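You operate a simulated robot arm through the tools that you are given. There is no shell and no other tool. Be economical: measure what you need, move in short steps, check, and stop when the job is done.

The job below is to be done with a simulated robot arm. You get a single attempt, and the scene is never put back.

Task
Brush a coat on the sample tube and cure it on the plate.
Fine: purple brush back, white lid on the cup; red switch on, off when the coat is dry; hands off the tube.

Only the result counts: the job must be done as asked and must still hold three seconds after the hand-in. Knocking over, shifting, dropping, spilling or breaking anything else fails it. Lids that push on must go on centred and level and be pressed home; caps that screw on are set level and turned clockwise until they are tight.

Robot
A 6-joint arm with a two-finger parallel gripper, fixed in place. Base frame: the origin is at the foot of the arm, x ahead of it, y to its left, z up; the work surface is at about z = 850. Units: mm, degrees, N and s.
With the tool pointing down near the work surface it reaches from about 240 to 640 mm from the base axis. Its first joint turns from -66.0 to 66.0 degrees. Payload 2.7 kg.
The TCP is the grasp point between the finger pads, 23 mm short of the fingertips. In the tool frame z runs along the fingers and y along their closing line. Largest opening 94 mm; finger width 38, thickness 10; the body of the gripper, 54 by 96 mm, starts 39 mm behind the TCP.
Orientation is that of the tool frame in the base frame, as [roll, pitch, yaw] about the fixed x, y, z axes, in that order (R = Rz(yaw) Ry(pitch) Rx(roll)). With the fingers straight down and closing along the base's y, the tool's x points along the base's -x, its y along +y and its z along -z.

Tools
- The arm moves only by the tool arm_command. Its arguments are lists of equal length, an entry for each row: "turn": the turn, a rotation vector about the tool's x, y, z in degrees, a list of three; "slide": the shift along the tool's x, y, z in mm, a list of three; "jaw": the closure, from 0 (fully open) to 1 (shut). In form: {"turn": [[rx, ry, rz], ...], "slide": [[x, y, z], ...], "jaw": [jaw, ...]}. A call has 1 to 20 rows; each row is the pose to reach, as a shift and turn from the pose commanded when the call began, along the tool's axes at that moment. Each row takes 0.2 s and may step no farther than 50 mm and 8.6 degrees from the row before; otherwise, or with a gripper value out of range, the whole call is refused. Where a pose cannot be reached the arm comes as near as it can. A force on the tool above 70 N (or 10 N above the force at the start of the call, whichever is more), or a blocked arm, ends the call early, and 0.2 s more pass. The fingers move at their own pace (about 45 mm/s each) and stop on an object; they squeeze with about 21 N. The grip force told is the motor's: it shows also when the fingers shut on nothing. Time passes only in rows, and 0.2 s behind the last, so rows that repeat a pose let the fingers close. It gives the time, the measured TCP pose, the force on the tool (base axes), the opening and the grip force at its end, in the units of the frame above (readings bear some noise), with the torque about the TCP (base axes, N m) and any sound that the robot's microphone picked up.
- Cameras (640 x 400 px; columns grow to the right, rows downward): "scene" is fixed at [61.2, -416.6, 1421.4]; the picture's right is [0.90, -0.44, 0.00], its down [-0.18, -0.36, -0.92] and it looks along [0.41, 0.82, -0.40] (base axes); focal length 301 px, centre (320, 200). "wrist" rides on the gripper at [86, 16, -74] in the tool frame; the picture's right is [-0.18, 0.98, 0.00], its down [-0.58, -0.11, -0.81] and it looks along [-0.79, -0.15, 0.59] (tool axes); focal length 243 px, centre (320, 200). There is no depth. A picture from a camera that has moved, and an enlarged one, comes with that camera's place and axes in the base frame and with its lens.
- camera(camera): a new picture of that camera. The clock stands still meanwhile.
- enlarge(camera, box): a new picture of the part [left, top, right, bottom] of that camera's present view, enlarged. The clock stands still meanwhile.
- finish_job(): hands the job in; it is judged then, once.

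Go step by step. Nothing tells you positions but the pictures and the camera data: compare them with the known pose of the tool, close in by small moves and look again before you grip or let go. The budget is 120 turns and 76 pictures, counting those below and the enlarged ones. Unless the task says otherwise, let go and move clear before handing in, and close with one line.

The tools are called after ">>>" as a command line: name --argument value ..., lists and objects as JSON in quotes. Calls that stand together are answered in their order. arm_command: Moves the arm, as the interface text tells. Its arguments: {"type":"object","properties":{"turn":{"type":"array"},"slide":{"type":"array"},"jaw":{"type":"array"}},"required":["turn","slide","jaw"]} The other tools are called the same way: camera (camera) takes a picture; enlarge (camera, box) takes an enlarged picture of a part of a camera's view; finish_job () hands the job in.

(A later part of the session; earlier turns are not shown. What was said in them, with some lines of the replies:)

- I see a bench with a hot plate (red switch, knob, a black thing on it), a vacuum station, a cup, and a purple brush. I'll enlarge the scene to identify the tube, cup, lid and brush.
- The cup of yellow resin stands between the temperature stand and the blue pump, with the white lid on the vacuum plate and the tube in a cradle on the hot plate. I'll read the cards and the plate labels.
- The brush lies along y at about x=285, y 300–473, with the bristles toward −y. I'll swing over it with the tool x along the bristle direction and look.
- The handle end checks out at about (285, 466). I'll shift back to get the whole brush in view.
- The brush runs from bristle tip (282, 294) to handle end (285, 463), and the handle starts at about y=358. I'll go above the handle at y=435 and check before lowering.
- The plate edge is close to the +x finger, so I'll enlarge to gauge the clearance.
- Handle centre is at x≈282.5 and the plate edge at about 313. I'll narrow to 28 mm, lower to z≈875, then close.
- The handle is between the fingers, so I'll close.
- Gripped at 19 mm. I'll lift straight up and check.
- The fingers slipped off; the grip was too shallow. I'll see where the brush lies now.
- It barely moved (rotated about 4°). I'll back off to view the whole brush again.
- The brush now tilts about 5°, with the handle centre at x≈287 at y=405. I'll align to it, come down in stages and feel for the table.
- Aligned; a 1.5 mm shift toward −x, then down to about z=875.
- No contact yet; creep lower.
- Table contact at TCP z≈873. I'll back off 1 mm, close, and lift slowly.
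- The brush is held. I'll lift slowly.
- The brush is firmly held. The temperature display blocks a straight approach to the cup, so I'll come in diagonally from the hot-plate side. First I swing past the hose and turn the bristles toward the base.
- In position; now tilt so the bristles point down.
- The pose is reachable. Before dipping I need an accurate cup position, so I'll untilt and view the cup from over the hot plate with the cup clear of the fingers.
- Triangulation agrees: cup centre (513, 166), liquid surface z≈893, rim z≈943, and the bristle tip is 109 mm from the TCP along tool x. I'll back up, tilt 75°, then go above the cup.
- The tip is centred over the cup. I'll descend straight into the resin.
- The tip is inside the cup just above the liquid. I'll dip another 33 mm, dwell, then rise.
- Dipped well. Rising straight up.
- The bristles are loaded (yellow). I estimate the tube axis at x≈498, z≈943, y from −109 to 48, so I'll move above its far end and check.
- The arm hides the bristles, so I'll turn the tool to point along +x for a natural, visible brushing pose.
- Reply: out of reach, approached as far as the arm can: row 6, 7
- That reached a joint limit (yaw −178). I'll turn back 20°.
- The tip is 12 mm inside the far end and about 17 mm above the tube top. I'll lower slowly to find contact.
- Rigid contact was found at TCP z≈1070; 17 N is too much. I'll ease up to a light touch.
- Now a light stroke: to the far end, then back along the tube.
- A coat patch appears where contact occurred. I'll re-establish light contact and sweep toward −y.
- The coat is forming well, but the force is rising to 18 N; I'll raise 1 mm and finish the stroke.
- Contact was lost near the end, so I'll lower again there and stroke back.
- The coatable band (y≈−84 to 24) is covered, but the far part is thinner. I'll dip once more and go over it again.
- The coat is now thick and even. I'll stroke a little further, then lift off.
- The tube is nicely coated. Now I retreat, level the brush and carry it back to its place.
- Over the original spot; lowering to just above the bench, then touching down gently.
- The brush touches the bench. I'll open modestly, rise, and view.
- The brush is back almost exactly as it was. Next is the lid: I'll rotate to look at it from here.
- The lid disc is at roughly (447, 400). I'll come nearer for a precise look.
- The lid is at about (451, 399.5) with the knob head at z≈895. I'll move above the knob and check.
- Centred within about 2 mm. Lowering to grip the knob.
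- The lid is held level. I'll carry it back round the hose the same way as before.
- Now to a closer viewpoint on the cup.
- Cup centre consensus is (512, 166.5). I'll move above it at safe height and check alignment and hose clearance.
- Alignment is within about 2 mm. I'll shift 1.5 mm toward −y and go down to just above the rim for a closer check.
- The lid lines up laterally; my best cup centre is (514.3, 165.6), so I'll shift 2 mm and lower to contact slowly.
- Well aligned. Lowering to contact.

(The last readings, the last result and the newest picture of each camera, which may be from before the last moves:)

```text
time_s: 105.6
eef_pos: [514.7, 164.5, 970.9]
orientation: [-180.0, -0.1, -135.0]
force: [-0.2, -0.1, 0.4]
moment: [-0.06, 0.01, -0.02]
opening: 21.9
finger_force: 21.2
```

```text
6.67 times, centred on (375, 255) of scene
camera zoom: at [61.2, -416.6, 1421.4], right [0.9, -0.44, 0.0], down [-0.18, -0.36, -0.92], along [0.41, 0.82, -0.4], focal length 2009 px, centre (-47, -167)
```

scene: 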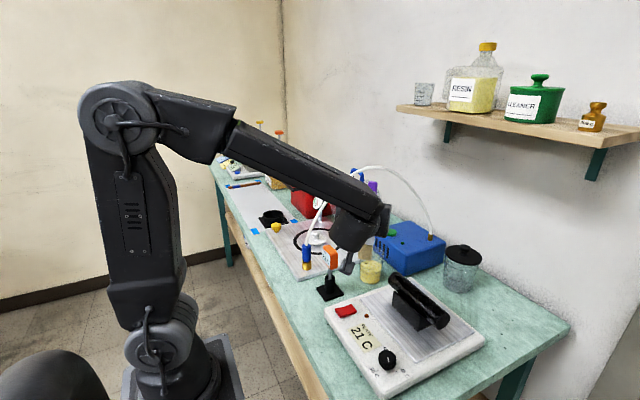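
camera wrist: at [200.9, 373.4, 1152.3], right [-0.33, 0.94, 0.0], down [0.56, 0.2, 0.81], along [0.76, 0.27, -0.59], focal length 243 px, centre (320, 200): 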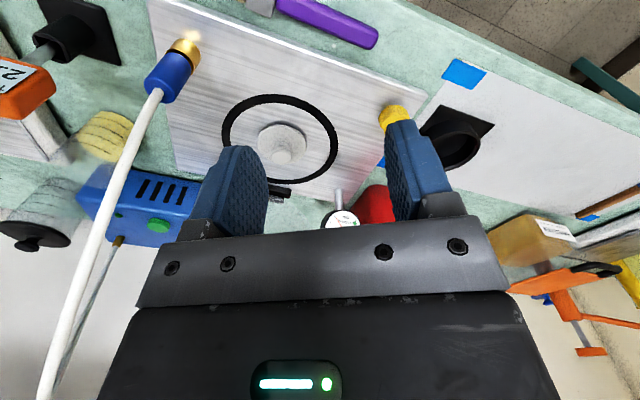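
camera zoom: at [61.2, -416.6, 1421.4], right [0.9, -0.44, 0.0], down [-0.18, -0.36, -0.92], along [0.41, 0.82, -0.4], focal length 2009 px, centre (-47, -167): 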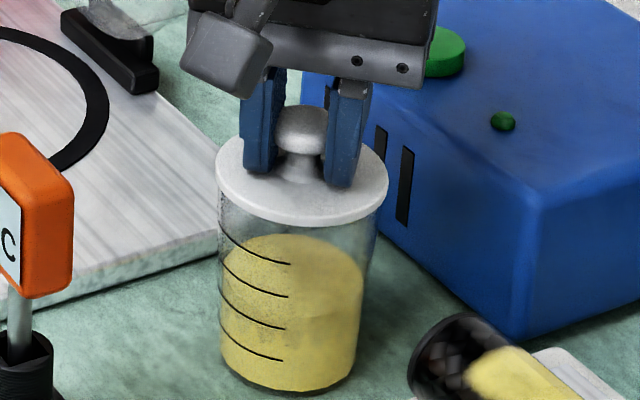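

The lid sits just at the rim, centred. I'll press down stepwise.

>>> arm_command --turn '[[0, 0, 0], [0, 0, 0], [0, 0, 0]]' --slide '[[0, 0, 1], [0, 0, 2], [0, 0, 2]]' --jaw '[1, 1, 1]'

>>> arm_command --turn '[[0, 0, 0], [0, 0, 0], [0, 0, 0]]' --slide '[[0, 0, 1], [0, 0, 2], [0, 0, 2]]' --jaw '[1, 1, 1]'

>>> arm_command --turn '[[0, 0, 0], [0, 0, 0], [0, 0, 0]]' --slide '[[0, 0, 1], [0, 0, 2], [0, 0, 2]]' --jaw '[1, 1, 1]'

```text
time_s: 106.4
eef_pos: [515.0, 165.0, 967.5]
orientation: [180.0, 0.0, -134.9]
force: [0.0, 0.7, -0.7]
moment: [0.03, -0.03, -0.03]
opening: 21.9
finger_force: 21.0
```

```text
time_s: 107.2
eef_pos: [515.5, 164.5, 967.7]
orientation: [-179.9, 0.2, -135.1]
force: [-3.8, -2.1, 14.7]
moment: [-0.22, 0.21, -0.02]
opening: 21.8
finger_force: 21.1
heard: snap
```

```text
time_s: 108.0
eef_pos: [516.2, 165.3, 966.4]
orientation: [-179.9, 0.4, -134.9]
force: [-3.0, -2.8, 29.7]
moment: [-0.17, 0.22, -0.02]
opening: 22.2
finger_force: 21.3
```

A snap was heard, so the lid is home. I'll ease off, release, and rise.

>>> arm_command --turn '[[0, 0, 0], [0, 0, 0], [0, 0, 0], [0, 0, 0], [0, 0, 0], [0, 0, 0], [0, 0, 0], [0, 0, 0], [0, 0, 0], [0, 0, 0]]' --slide '[[0, 0, -1.5], [0, 0, -3], [0, 0, -3], [0, 0, -3], [0, 0, -3], [0, 0, -15], [0, 0, -40], [0, 0, -75], [0, 0, -110], [0, 0, -110]]' --jaw '[1, 1, 0.7, 0.5, 0.5, 0.5, 0.5, 0.5, 0.5, 0.5]'

>>> enlarge --camera "scene" --box '[325, 225, 445, 325]'

```text
time_s: 110.2
eef_pos: [515.2, 165.9, 1073.1]
orientation: [-180.0, 0.0, -135.0]
force: [-0.1, 0.0, -0.4]
moment: [0.0, 0.0, 0.01]
opening: 47.0
finger_force: 0.1
```

```text
4.00 times, centred on (385, 275) of scene
camera zoom: at [61.2, -416.6, 1421.4], right [0.9, -0.44, 0.0], down [-0.18, -0.36, -0.92], along [0.41, 0.82, -0.4], focal length 1206 px, centre (60, -100)
```

zoom: 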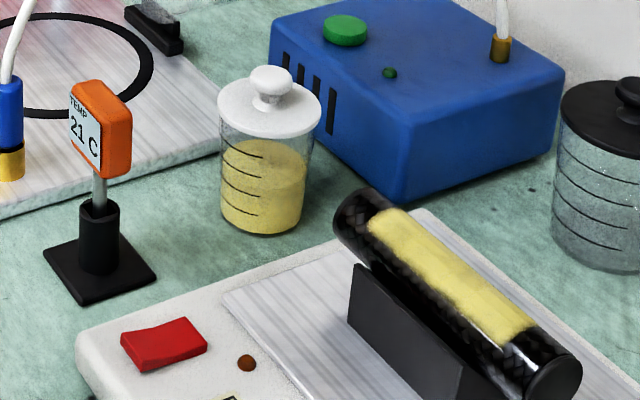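

The lid is on level and centred. Now I'll look at the switch and knob of the hot plate.

>>> arm_command --turn '[[0, 0, 0], [0, 0, 5], [0, 0, 10], [0, 0, 15], [0, 0, 20], [0, 0, 25], [0, 0, 30], [0, 0, 35], [0, 0, 35]]' --slide '[[30, 1, -20], [65, 2, -25], [100, 3, -25], [135, 4, -25], [170, 5, -15], [205, 6, 0], [240, 6.4, 20], [269.4, 6.4, 33], [269.4, 6.4, 33]]' --jaw '[1, 1, 1, 1, 1, 1, 1, 1, 1]'

>>> enlarge --camera "wrist" --box '[170, 0, 490, 200]'

```text
time_s: 112.2
eef_pos: [319.9, -19.8, 1041.5]
orientation: [-180.0, 0.0, -170.1]
force: [0.7, 0.4, -0.1]
moment: [-0.01, -0.02, -0.01]
opening: 0.3
finger_force: 21.3
```

```text
2.00 times, centred on (330, 100) of wrist
camera zoom: at [231.9, -18.3, 1115.4], right [0.01, 1.0, 0.0], down [0.59, -0.01, 0.81], along [0.81, -0.01, -0.59], focal length 485 px, centre (300, 400)
```

zoom: 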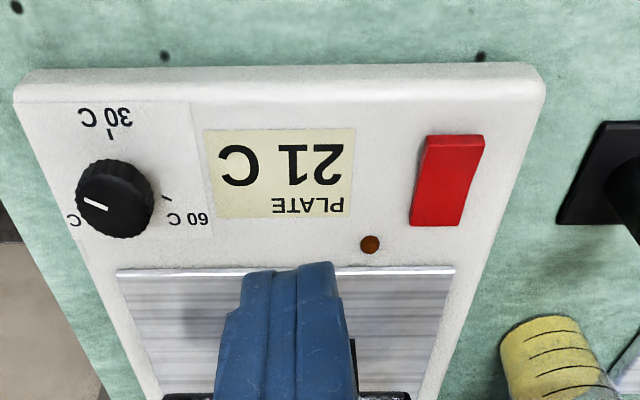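

>>> enlarge --camera "scene" --box '[328, 296, 376, 326]'

```text
13.33 times, centred on (352, 311) of scene
camera zoom: at [61.2, -416.6, 1421.4], right [0.9, -0.44, 0.0], down [-0.18, -0.36, -0.92], along [0.41, 0.82, -0.4], focal length 4018 px, centre (-107, -1280)
```

zoom: 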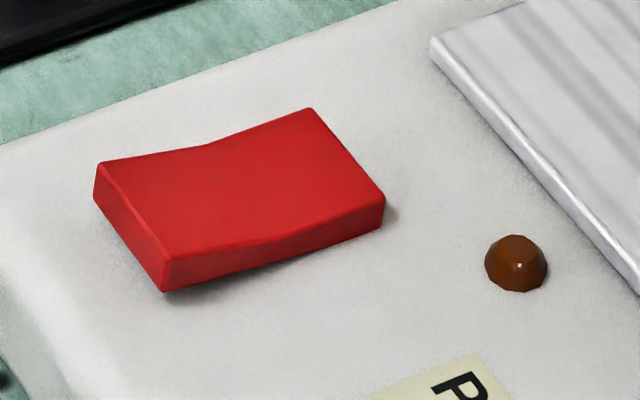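

The rocker's −x end is raised. I'll press that end at about (347, 52) with closed fingertips, feeling for contact.

>>> arm_command --turn '[[0, 0, 0], [0, 0, 0], [0, 0, 0], [0, 0, 0], [0, 0, 0], [0, 0, 0]]' --slide '[[-15, 25, 10], [-39, 66, 25], [-39, 66, 55], [-39, 66, 85], [-39, 66, 101], [-39, 66, 101]]' --jaw '[1, 1, 1, 1, 1, 1]'

>>> enlarge --camera "scene" --box '[316, 260, 396, 330]'

```text
time_s: 113.6
eef_pos: [346.0, 51.6, 940.2]
orientation: [-179.9, 0.0, -170.0]
force: [-0.2, -0.6, -0.6]
moment: [-0.03, -0.05, 0.02]
opening: 0.0
finger_force: 21.0
```

```text
5.71 times, centred on (356, 295) of scene
camera zoom: at [61.2, -416.6, 1421.4], right [0.9, -0.44, 0.0], down [-0.18, -0.36, -0.92], along [0.41, 0.82, -0.4], focal length 1722 px, centre (114, -343)
```

zoom: 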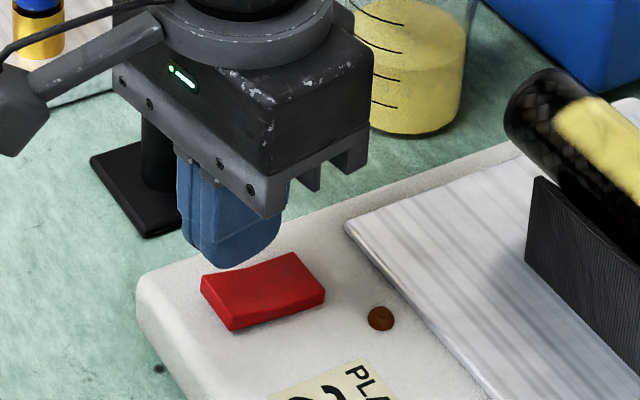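

>>> arm_command --turn '[[0, 0, 0], [0, 0, 0], [0, 0, 0], [0, 0, 0]]' --slide '[[0, 0, 5], [0, 0, 10], [0, 0, 14], [0, 0, 17]]' --jaw '[1, 1, 1, 1]'

>>> arm_command --turn '[[0, 0, 0], [0, 0, 0]]' --slide '[[0, 0, 1.5], [0, 0, 3]]' --jaw '[1, 1]'

>>> arm_command --turn '[[0, 0, 0], [0, 0, 0]]' --slide '[[0, 0, 1.5], [0, 0, 3]]' --jaw '[1, 1]'

```text
time_s: 114.6
eef_pos: [347.8, 51.3, 923.5]
orientation: [-180.0, -0.1, -170.0]
force: [0.2, 0.7, -0.1]
moment: [-0.01, -0.02, -0.01]
opening: 0.0
finger_force: 20.3
```

```text
time_s: 115.2
eef_pos: [346.8, 51.0, 919.2]
orientation: [-180.0, 0.0, -170.0]
force: [0.0, 0.0, 0.1]
moment: [-0.01, 0.03, -0.02]
opening: 0.0
finger_force: 20.9
```

```text
time_s: 115.8
eef_pos: [347.3, 51.0, 916.3]
orientation: [180.0, 0.0, -170.0]
force: [-1.0, 0.5, 0.0]
moment: [0.04, 0.0, 0.01]
opening: 0.3
finger_force: 21.7
```

>>> arm_command --turn '[[0, 0, 0], [0, 0, 0]]' --slide '[[0, 0, 1.5], [0, 0, 3]]' --jaw '[1, 1]'

>>> arm_command --turn '[[0, 0, 0], [0, 0, 0]]' --slide '[[0, 0, 1.5], [0, 0, 3]]' --jaw '[1, 1]'

>>> arm_command --turn '[[0, 0, 0], [0, 0, 0]]' --slide '[[0, 0, 1], [0, 0, 2]]' --jaw '[1, 1]'

```text
time_s: 116.4
eef_pos: [346.7, 52.2, 916.7]
orientation: [179.9, 0.2, -170.0]
force: [-17.9, -2.1, 46.3]
moment: [0.08, -0.25, -0.1]
opening: 0.1
finger_force: 21.3
```

```text
time_s: 116.8
eef_pos: [347.4, 50.8, 917.5]
orientation: [179.9, 0.2, -170.0]
force: [-9.7, -0.8, 16.1]
moment: [-0.02, 0.04, -0.01]
opening: 0.1
finger_force: 20.9
stopped in row 1: the force on the tool passed its limit at 74 N (the readings are from after the stop); the commanded pose is now the measured one
```

```text
time_s: 117.4
eef_pos: [347.3, 50.9, 916.1]
orientation: [-180.0, 0.4, -170.0]
force: [-25.8, -5.3, 58.7]
moment: [-0.03, -0.17, -0.04]
opening: 0.1
finger_force: 21.5
```

There was strong resistance and no click. I'll back off and look at the switch and lamp.

>>> arm_command --turn '[[0, 0, 0], [0, 0, 0], [0, 0, 0], [0, 0, 0]]' --slide '[[0, 0, -5], [0, 0, -25], [0, 0, -50], [0, 0, -50]]' --jaw '[1, 1, 1, 1]'

>>> enlarge --camera "scene" --box '[328, 290, 400, 350]'

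```text
time_s: 118.4
eef_pos: [348.0, 51.9, 965.0]
orientation: [180.0, 0.2, -170.0]
force: [0.1, -0.7, -0.4]
moment: [0.03, -0.03, 0.0]
opening: 0.0
finger_force: 21.4
```

```text
6.67 times, centred on (364, 320) of scene
camera zoom: at [61.2, -416.6, 1421.4], right [0.9, -0.44, 0.0], down [-0.18, -0.36, -0.92], along [0.41, 0.82, -0.4], focal length 2009 px, centre (27, -600)
```

zoom: 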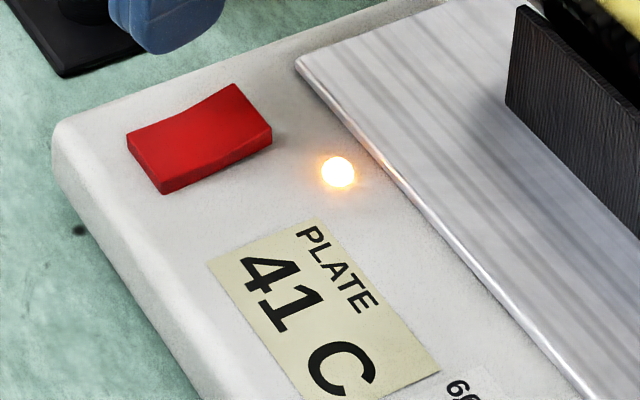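

The switch is on: lamp lit, plate at 41 °C, and now the +x end is raised. I'll park above that end and wait, then look at the coat.

>>> arm_command --turn '[[0, 0, 0], [0, 0, 0], [0, 0, 0], [0, 0, 0], [0, 0, 0], [0, 0, 0], [0, 0, 0], [0, 0, 0], [0, 0, 0], [0, 0, 0], [0, 0, 0], [0, 0, 0], [0, 0, 0], [0, 0, 0], [0, 0, 0], [0, 0, 0], [0, 0, 0], [0, 0, 0], [0, 0, 0], [0, 0, 0]]' --slide '[[-17, -3, 0], [-34.5, -6.1, 10], [-34.5, -6.1, 20], [-34.5, -6.1, 20], [-34.5, -6.1, 20], [-34.5, -6.1, 20], [-34.5, -6.1, 20], [-34.5, -6.1, 20], [-34.5, -6.1, 20], [-34.5, -6.1, 20], [-34.5, -6.1, 20], [-34.5, -6.1, 20], [-34.5, -6.1, 20], [-34.5, -6.1, 20], [-34.5, -6.1, 20], [-34.5, -6.1, 20], [-34.5, -6.1, 20], [-34.5, -6.1, 20], [-34.5, -6.1, 20], [-34.5, -6.1, 20]]' --jaw '[1, 1, 1, 1, 1, 1, 1, 1, 1, 1, 1, 1, 1, 1, 1, 1, 1, 1, 1, 1]'

>>> arm_command --turn '[[0, 0, 0], [0, 0, 0], [0, 0, 0], [0, 0, 0], [0, 0, 0], [0, 0, 0], [0, 0, 0], [0, 0, 0], [0, 0, 0], [0, 0, 0], [0, 0, 0], [0, 0, 0], [0, 0, 0], [0, 0, 0], [0, 0, 0], [0, 0, 0], [0, 0, 0], [0, 0, 0], [0, 0, 0], [0, 0, 0]]' --slide '[[0, 0, 0], [0, 0, 0], [0, 0, 0], [0, 0, 0], [0, 0, 0], [0, 0, 0], [0, 0, 0], [0, 0, 0], [0, 0, 0], [0, 0, 0], [0, 0, 0], [0, 0, 0], [0, 0, 0], [0, 0, 0], [0, 0, 0], [0, 0, 0], [0, 0, 0], [0, 0, 0], [0, 0, 0], [0, 0, 0]]' --jaw '[1, 1, 1, 1, 1, 1, 1, 1, 1, 1, 1, 1, 1, 1, 1, 1, 1, 1, 1, 1]'

>>> enlarge --camera "scene" --box '[325, 255, 455, 385]'

```text
time_s: 122.6
eef_pos: [382.9, 50.9, 943.5]
orientation: [-180.0, 0.2, -170.1]
force: [0.8, -0.6, -0.7]
moment: [0.02, 0.01, 0.0]
opening: 0.0
finger_force: 21.2
```

```text
time_s: 126.8
eef_pos: [383.0, 51.7, 944.2]
orientation: [179.9, 0.2, -170.0]
force: [0.6, -0.2, -0.2]
moment: [-0.01, -0.05, 0.0]
opening: 0.0
finger_force: 20.9
```

```text
3.08 times, centred on (390, 320) of scene
camera zoom: at [61.2, -416.6, 1421.4], right [0.9, -0.44, 0.0], down [-0.18, -0.36, -0.92], along [0.41, 0.82, -0.4], focal length 927 px, centre (105, -169)
```

zoom: 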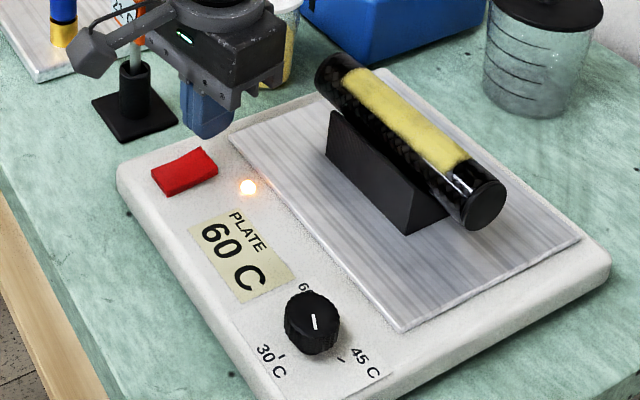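

The plate is at 60 °C and the coat still looks wet. I'll wait another 12 s.

>>> arm_command --turn '[[0, 0, 0], [0, 0, 0], [0, 0, 0], [0, 0, 0], [0, 0, 0], [0, 0, 0], [0, 0, 0], [0, 0, 0], [0, 0, 0], [0, 0, 0], [0, 0, 0], [0, 0, 0], [0, 0, 0], [0, 0, 0], [0, 0, 0], [0, 0, 0], [0, 0, 0], [0, 0, 0], [0, 0, 0], [0, 0, 0]]' --slide '[[0, 0, 0], [0, 0, 0], [0, 0, 0], [0, 0, 0], [0, 0, 0], [0, 0, 0], [0, 0, 0], [0, 0, 0], [0, 0, 0], [0, 0, 0], [0, 0, 0], [0, 0, 0], [0, 0, 0], [0, 0, 0], [0, 0, 0], [0, 0, 0], [0, 0, 0], [0, 0, 0], [0, 0, 0], [0, 0, 0]]' --jaw '[1, 1, 1, 1, 1, 1, 1, 1, 1, 1, 1, 1, 1, 1, 1, 1, 1, 1, 1, 1]'

>>> arm_command --turn '[[0, 0, 0], [0, 0, 0], [0, 0, 0], [0, 0, 0], [0, 0, 0], [0, 0, 0], [0, 0, 0], [0, 0, 0], [0, 0, 0], [0, 0, 0], [0, 0, 0], [0, 0, 0], [0, 0, 0], [0, 0, 0], [0, 0, 0], [0, 0, 0], [0, 0, 0], [0, 0, 0], [0, 0, 0], [0, 0, 0]]' --slide '[[0, 0, 0], [0, 0, 0], [0, 0, 0], [0, 0, 0], [0, 0, 0], [0, 0, 0], [0, 0, 0], [0, 0, 0], [0, 0, 0], [0, 0, 0], [0, 0, 0], [0, 0, 0], [0, 0, 0], [0, 0, 0], [0, 0, 0], [0, 0, 0], [0, 0, 0], [0, 0, 0], [0, 0, 0], [0, 0, 0]]' --jaw '[1, 1, 1, 1, 1, 1, 1, 1, 1, 1, 1, 1, 1, 1, 1, 1, 1, 1, 1, 1]'

>>> arm_command --turn '[[0, 0, 0], [0, 0, 0], [0, 0, 0], [0, 0, 0], [0, 0, 0], [0, 0, 0], [0, 0, 0], [0, 0, 0], [0, 0, 0], [0, 0, 0], [0, 0, 0], [0, 0, 0], [0, 0, 0], [0, 0, 0], [0, 0, 0], [0, 0, 0], [0, 0, 0], [0, 0, 0], [0, 0, 0], [0, 0, 0]]' --slide '[[0, 0, 0], [0, 0, 0], [0, 0, 0], [0, 0, 0], [0, 0, 0], [0, 0, 0], [0, 0, 0], [0, 0, 0], [0, 0, 0], [0, 0, 0], [0, 0, 0], [0, 0, 0], [0, 0, 0], [0, 0, 0], [0, 0, 0], [0, 0, 0], [0, 0, 0], [0, 0, 0], [0, 0, 0], [0, 0, 0]]' --jaw '[1, 1, 1, 1, 1, 1, 1, 1, 1, 1, 1, 1, 1, 1, 1, 1, 1, 1, 1, 1]'

>>> enlarge --camera "scene" --box '[345, 265, 455, 375]'

```text
time_s: 131.0
eef_pos: [382.4, 51.4, 944.6]
orientation: [-180.0, 0.2, -170.1]
force: [0.3, -0.8, -0.4]
moment: [0.03, 0.01, 0.02]
opening: 0.0
finger_force: 20.8
```

```text
time_s: 135.2
eef_pos: [382.4, 51.0, 945.0]
orientation: [180.0, 0.2, -170.1]
force: [0.2, -0.2, 0.4]
moment: [0.01, 0.01, 0.02]
opening: 0.0
finger_force: 20.9
```

```text
time_s: 139.4
eef_pos: [383.4, 51.6, 944.6]
orientation: [-179.9, 0.2, -170.0]
force: [0.8, -0.5, 0.2]
moment: [0.02, 0.0, 0.0]
opening: 0.0
finger_force: 21.1
```

```text
3.64 times, centred on (400, 320) of scene
camera zoom: at [61.2, -416.6, 1421.4], right [0.9, -0.44, 0.0], down [-0.18, -0.36, -0.92], along [0.41, 0.82, -0.4], focal length 1096 px, centre (29, -236)
```

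zoom: 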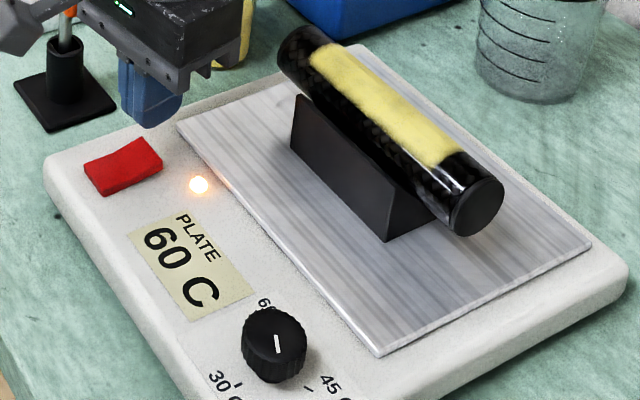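

The coat is turning paler and more matte. I'll wait another 8 s and compare.

>>> arm_command --turn '[[0, 0, 0], [0, 0, 0], [0, 0, 0], [0, 0, 0], [0, 0, 0], [0, 0, 0], [0, 0, 0], [0, 0, 0], [0, 0, 0], [0, 0, 0], [0, 0, 0], [0, 0, 0], [0, 0, 0], [0, 0, 0], [0, 0, 0], [0, 0, 0], [0, 0, 0], [0, 0, 0], [0, 0, 0], [0, 0, 0]]' --slide '[[0, 0, 0], [0, 0, 0], [0, 0, 0], [0, 0, 0], [0, 0, 0], [0, 0, 0], [0, 0, 0], [0, 0, 0], [0, 0, 0], [0, 0, 0], [0, 0, 0], [0, 0, 0], [0, 0, 0], [0, 0, 0], [0, 0, 0], [0, 0, 0], [0, 0, 0], [0, 0, 0], [0, 0, 0], [0, 0, 0]]' --jaw '[1, 1, 1, 1, 1, 1, 1, 1, 1, 1, 1, 1, 1, 1, 1, 1, 1, 1, 1, 1]'

>>> arm_command --turn '[[0, 0, 0], [0, 0, 0], [0, 0, 0], [0, 0, 0], [0, 0, 0], [0, 0, 0], [0, 0, 0], [0, 0, 0], [0, 0, 0], [0, 0, 0], [0, 0, 0], [0, 0, 0], [0, 0, 0], [0, 0, 0], [0, 0, 0], [0, 0, 0], [0, 0, 0], [0, 0, 0], [0, 0, 0], [0, 0, 0]]' --slide '[[0, 0, 0], [0, 0, 0], [0, 0, 0], [0, 0, 0], [0, 0, 0], [0, 0, 0], [0, 0, 0], [0, 0, 0], [0, 0, 0], [0, 0, 0], [0, 0, 0], [0, 0, 0], [0, 0, 0], [0, 0, 0], [0, 0, 0], [0, 0, 0], [0, 0, 0], [0, 0, 0], [0, 0, 0], [0, 0, 0]]' --jaw '[1, 1, 1, 1, 1, 1, 1, 1, 1, 1, 1, 1, 1, 1, 1, 1, 1, 1, 1, 1]'

>>> enlarge --camera "scene" --box '[345, 265, 455, 375]'

```text
time_s: 143.6
eef_pos: [382.8, 51.3, 943.6]
orientation: [179.9, 0.2, -169.9]
force: [0.2, 0.9, -0.6]
moment: [0.03, -0.04, -0.04]
opening: 0.0
finger_force: 20.8
```

```text
time_s: 147.8
eef_pos: [383.0, 51.1, 944.9]
orientation: [-180.0, 0.2, -170.0]
force: [0.1, -0.5, -0.8]
moment: [-0.03, 0.01, -0.02]
opening: 0.2
finger_force: 20.6
```

```text
3.64 times, centred on (400, 320) of scene
camera zoom: at [61.2, -416.6, 1421.4], right [0.9, -0.44, 0.0], down [-0.18, -0.36, -0.92], along [0.41, 0.82, -0.4], focal length 1096 px, centre (29, -236)
```

zoom: 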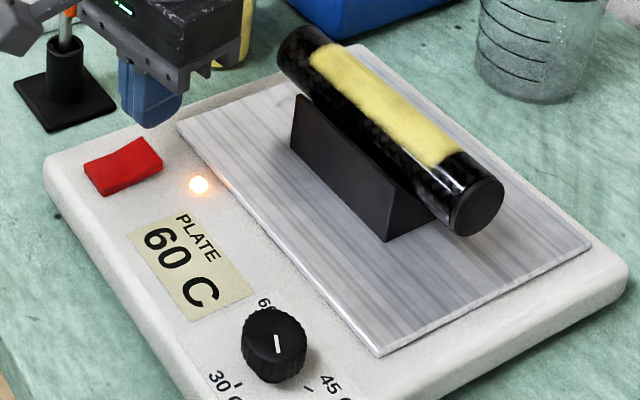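

The look is unchanged over the last 8 s. I'll compare with the same tight crop I took when wet.

>>> enlarge --camera "scene" --box '[400, 265, 445, 320]'

```text
7.27 times, centred on (422, 292) of scene
camera zoom: at [61.2, -416.6, 1421.4], right [0.9, -0.44, 0.0], down [-0.18, -0.36, -0.92], along [0.41, 0.82, -0.4], focal length 2192 px, centre (-426, -473)
```

zoom: 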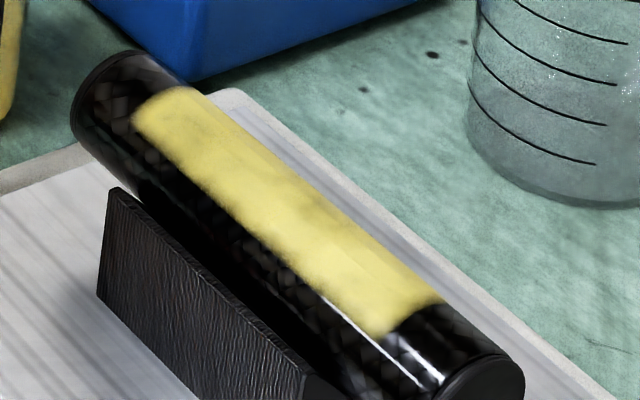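

It now looks pale, matte and stable compared with the wet crop. I'll give it 10 more seconds as a margin, then switch off.

>>> arm_command --turn '[[0, 0, 0], [0, 0, 0], [0, 0, 0], [0, 0, 0], [0, 0, 0], [0, 0, 0], [0, 0, 0], [0, 0, 0], [0, 0, 0], [0, 0, 0], [0, 0, 0], [0, 0, 0], [0, 0, 0], [0, 0, 0], [0, 0, 0], [0, 0, 0], [0, 0, 0], [0, 0, 0], [0, 0, 0], [0, 0, 0]]' --slide '[[0, 0, 0], [0, 0, 0], [0, 0, 0], [0, 0, 0], [0, 0, 0], [0, 0, 0], [0, 0, 0], [0, 0, 0], [0, 0, 0], [0, 0, 0], [0, 0, 0], [0, 0, 0], [0, 0, 0], [0, 0, 0], [0, 0, 0], [0, 0, 0], [0, 0, 0], [0, 0, 0], [0, 0, 0], [0, 0, 0]]' --jaw '[1, 1, 1, 1, 1, 1, 1, 1, 1, 1, 1, 1, 1, 1, 1, 1, 1, 1, 1, 1]'

>>> arm_command --turn '[[0, 0, 0], [0, 0, 0], [0, 0, 0], [0, 0, 0], [0, 0, 0], [0, 0, 0], [0, 0, 0], [0, 0, 0], [0, 0, 0], [0, 0, 0], [0, 0, 0], [0, 0, 0], [0, 0, 0], [0, 0, 0], [0, 0, 0], [0, 0, 0], [0, 0, 0], [0, 0, 0], [0, 0, 0], [0, 0, 0]]' --slide '[[0, 0, 0], [0, 0, 0], [0, 0, 0], [0, 0, 0], [0, 0, 0], [0, 0, 0], [0, 0, 0], [0, 0, 0], [0, 0, 0], [0, 0, 0], [0, 0, 0], [0, 0, 0], [0, 0, 0], [0, 0, 0], [0, 0, 0], [0, 0, 0], [0, 0, 0], [0, 0, 0], [0, 0, 0], [0, 0, 0]]' --jaw '[1, 1, 1, 1, 1, 1, 1, 1, 1, 1, 1, 1, 1, 1, 1, 1, 1, 1, 1, 1]'

>>> arm_command --turn '[[0, 0, 0], [0, 0, 0], [0, 0, 0], [0, 0, 0], [0, 0, 0]]' --slide '[[0, 0, 8], [0, 0, 16], [0, 0, 22], [0, 0, 24], [0, 0, 24]]' --jaw '[1, 1, 1, 1, 1]'

```text
time_s: 152.0
eef_pos: [383.3, 50.8, 945.2]
orientation: [180.0, 0.2, -169.9]
force: [0.3, 0.4, -0.8]
moment: [-0.01, -0.04, 0.0]
opening: 0.0
finger_force: 21.0
```

```text
time_s: 156.2
eef_pos: [383.1, 51.6, 943.8]
orientation: [180.0, 0.2, -169.9]
force: [-0.5, 1.6, -0.4]
moment: [0.02, 0.0, 0.0]
opening: 0.0
finger_force: 21.2
```

```text
time_s: 157.4
eef_pos: [383.0, 50.5, 920.0]
orientation: [179.9, 0.2, -170.0]
force: [0.1, 0.2, -1.0]
moment: [-0.01, 0.01, 0.02]
opening: 0.0
finger_force: 21.0
```

>>> arm_command --turn '[[0, 0, 0], [0, 0, 0], [0, 0, 0]]' --slide '[[0, 0, 1], [0, 0, 2], [0, 0, 3]]' --jaw '[1, 1, 1]'

>>> arm_command --turn '[[0, 0, 0], [0, 0, 0]]' --slide '[[0, 0, 1], [0, 0, 2]]' --jaw '[1, 1]'

```text
time_s: 158.2
eef_pos: [383.2, 51.3, 917.2]
orientation: [-179.9, 0.3, -170.0]
force: [0.8, 0.1, 0.6]
moment: [-0.03, -0.01, 0.01]
opening: 0.1
finger_force: 20.8
```

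```text
time_s: 158.8
eef_pos: [382.6, 52.3, 916.3]
orientation: [180.0, 0.3, -170.0]
force: [-3.4, -1.2, 22.1]
moment: [-0.02, 0.49, -0.03]
opening: 0.1
finger_force: 21.2
```

>>> arm_command --turn '[[0, 0, 0], [0, 0, 0], [0, 0, 0]]' --slide '[[0, 0, 1], [0, 0, 2], [0, 0, 2]]' --jaw '[1, 1, 1]'

```text
time_s: 159.6
eef_pos: [383.3, 51.0, 917.0]
orientation: [-180.0, 0.6, -170.1]
force: [-10.5, -4.4, 59.5]
moment: [-0.16, 1.36, -0.11]
opening: 0.2
finger_force: 21.2
```

The contact has moved toward the pivot, so the rocker has likely tipped, as it did when switching on. I'll rise clear and use the last picture to verify.

>>> arm_command --turn '[[0, 0, 0], [0, 0, 0], [0, 0, 0], [0, 0, 0], [0, 0, 0], [0, 0, 0], [0, 0, 0], [0, 0, 0], [0, 0, 0]]' --slide '[[0, 0, -8], [0, 0, -30], [0, 0, -65], [10, 0, -105], [25, 0, -145], [45, 0, -185], [65, 0, -220], [70, 0, -230], [70, 0, -230]]' --jaw '[1, 1, 1, 1, 1, 1, 1, 1, 1]'

>>> enlarge --camera "scene" --box '[325, 230, 455, 370]'

```text
time_s: 161.6
eef_pos: [312.1, 38.6, 1142.0]
orientation: [180.0, 0.2, -170.0]
force: [-0.1, 0.6, -0.4]
moment: [0.0, -0.01, 0.0]
opening: 0.0
finger_force: 21.5
```

```text
2.86 times, centred on (390, 300) of scene
camera zoom: at [61.2, -416.6, 1421.4], right [0.9, -0.44, 0.0], down [-0.18, -0.36, -0.92], along [0.41, 0.82, -0.4], focal length 861 px, centre (120, -86)
```

zoom: 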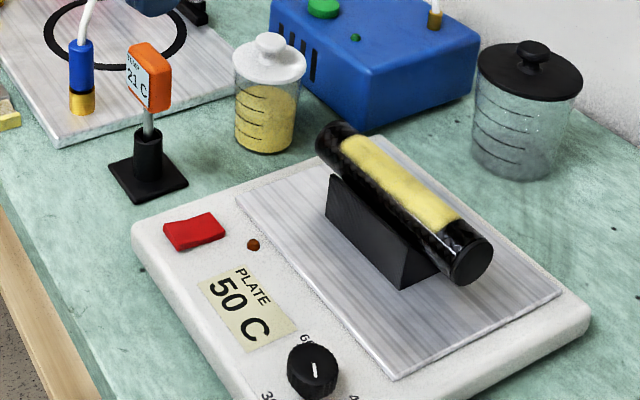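

The lamp is out and the plate is cooling (50 °C). The coat is pale and matte, the lid is on, the brush is back, and the arm is clear, so I'm handing in.

>>> finish_job

```text
The job is handed in.
```

The tube is coated and cured. The plate is switched off, the purple brush is back in its place, and the white lid snapped home on the cup. The tube was touched only by the brush. I judged the coat dry by eye, from its pale, matte look, which stayed unchanged over 8 s at 60 °C, and gave it about 10 s more before switching off.
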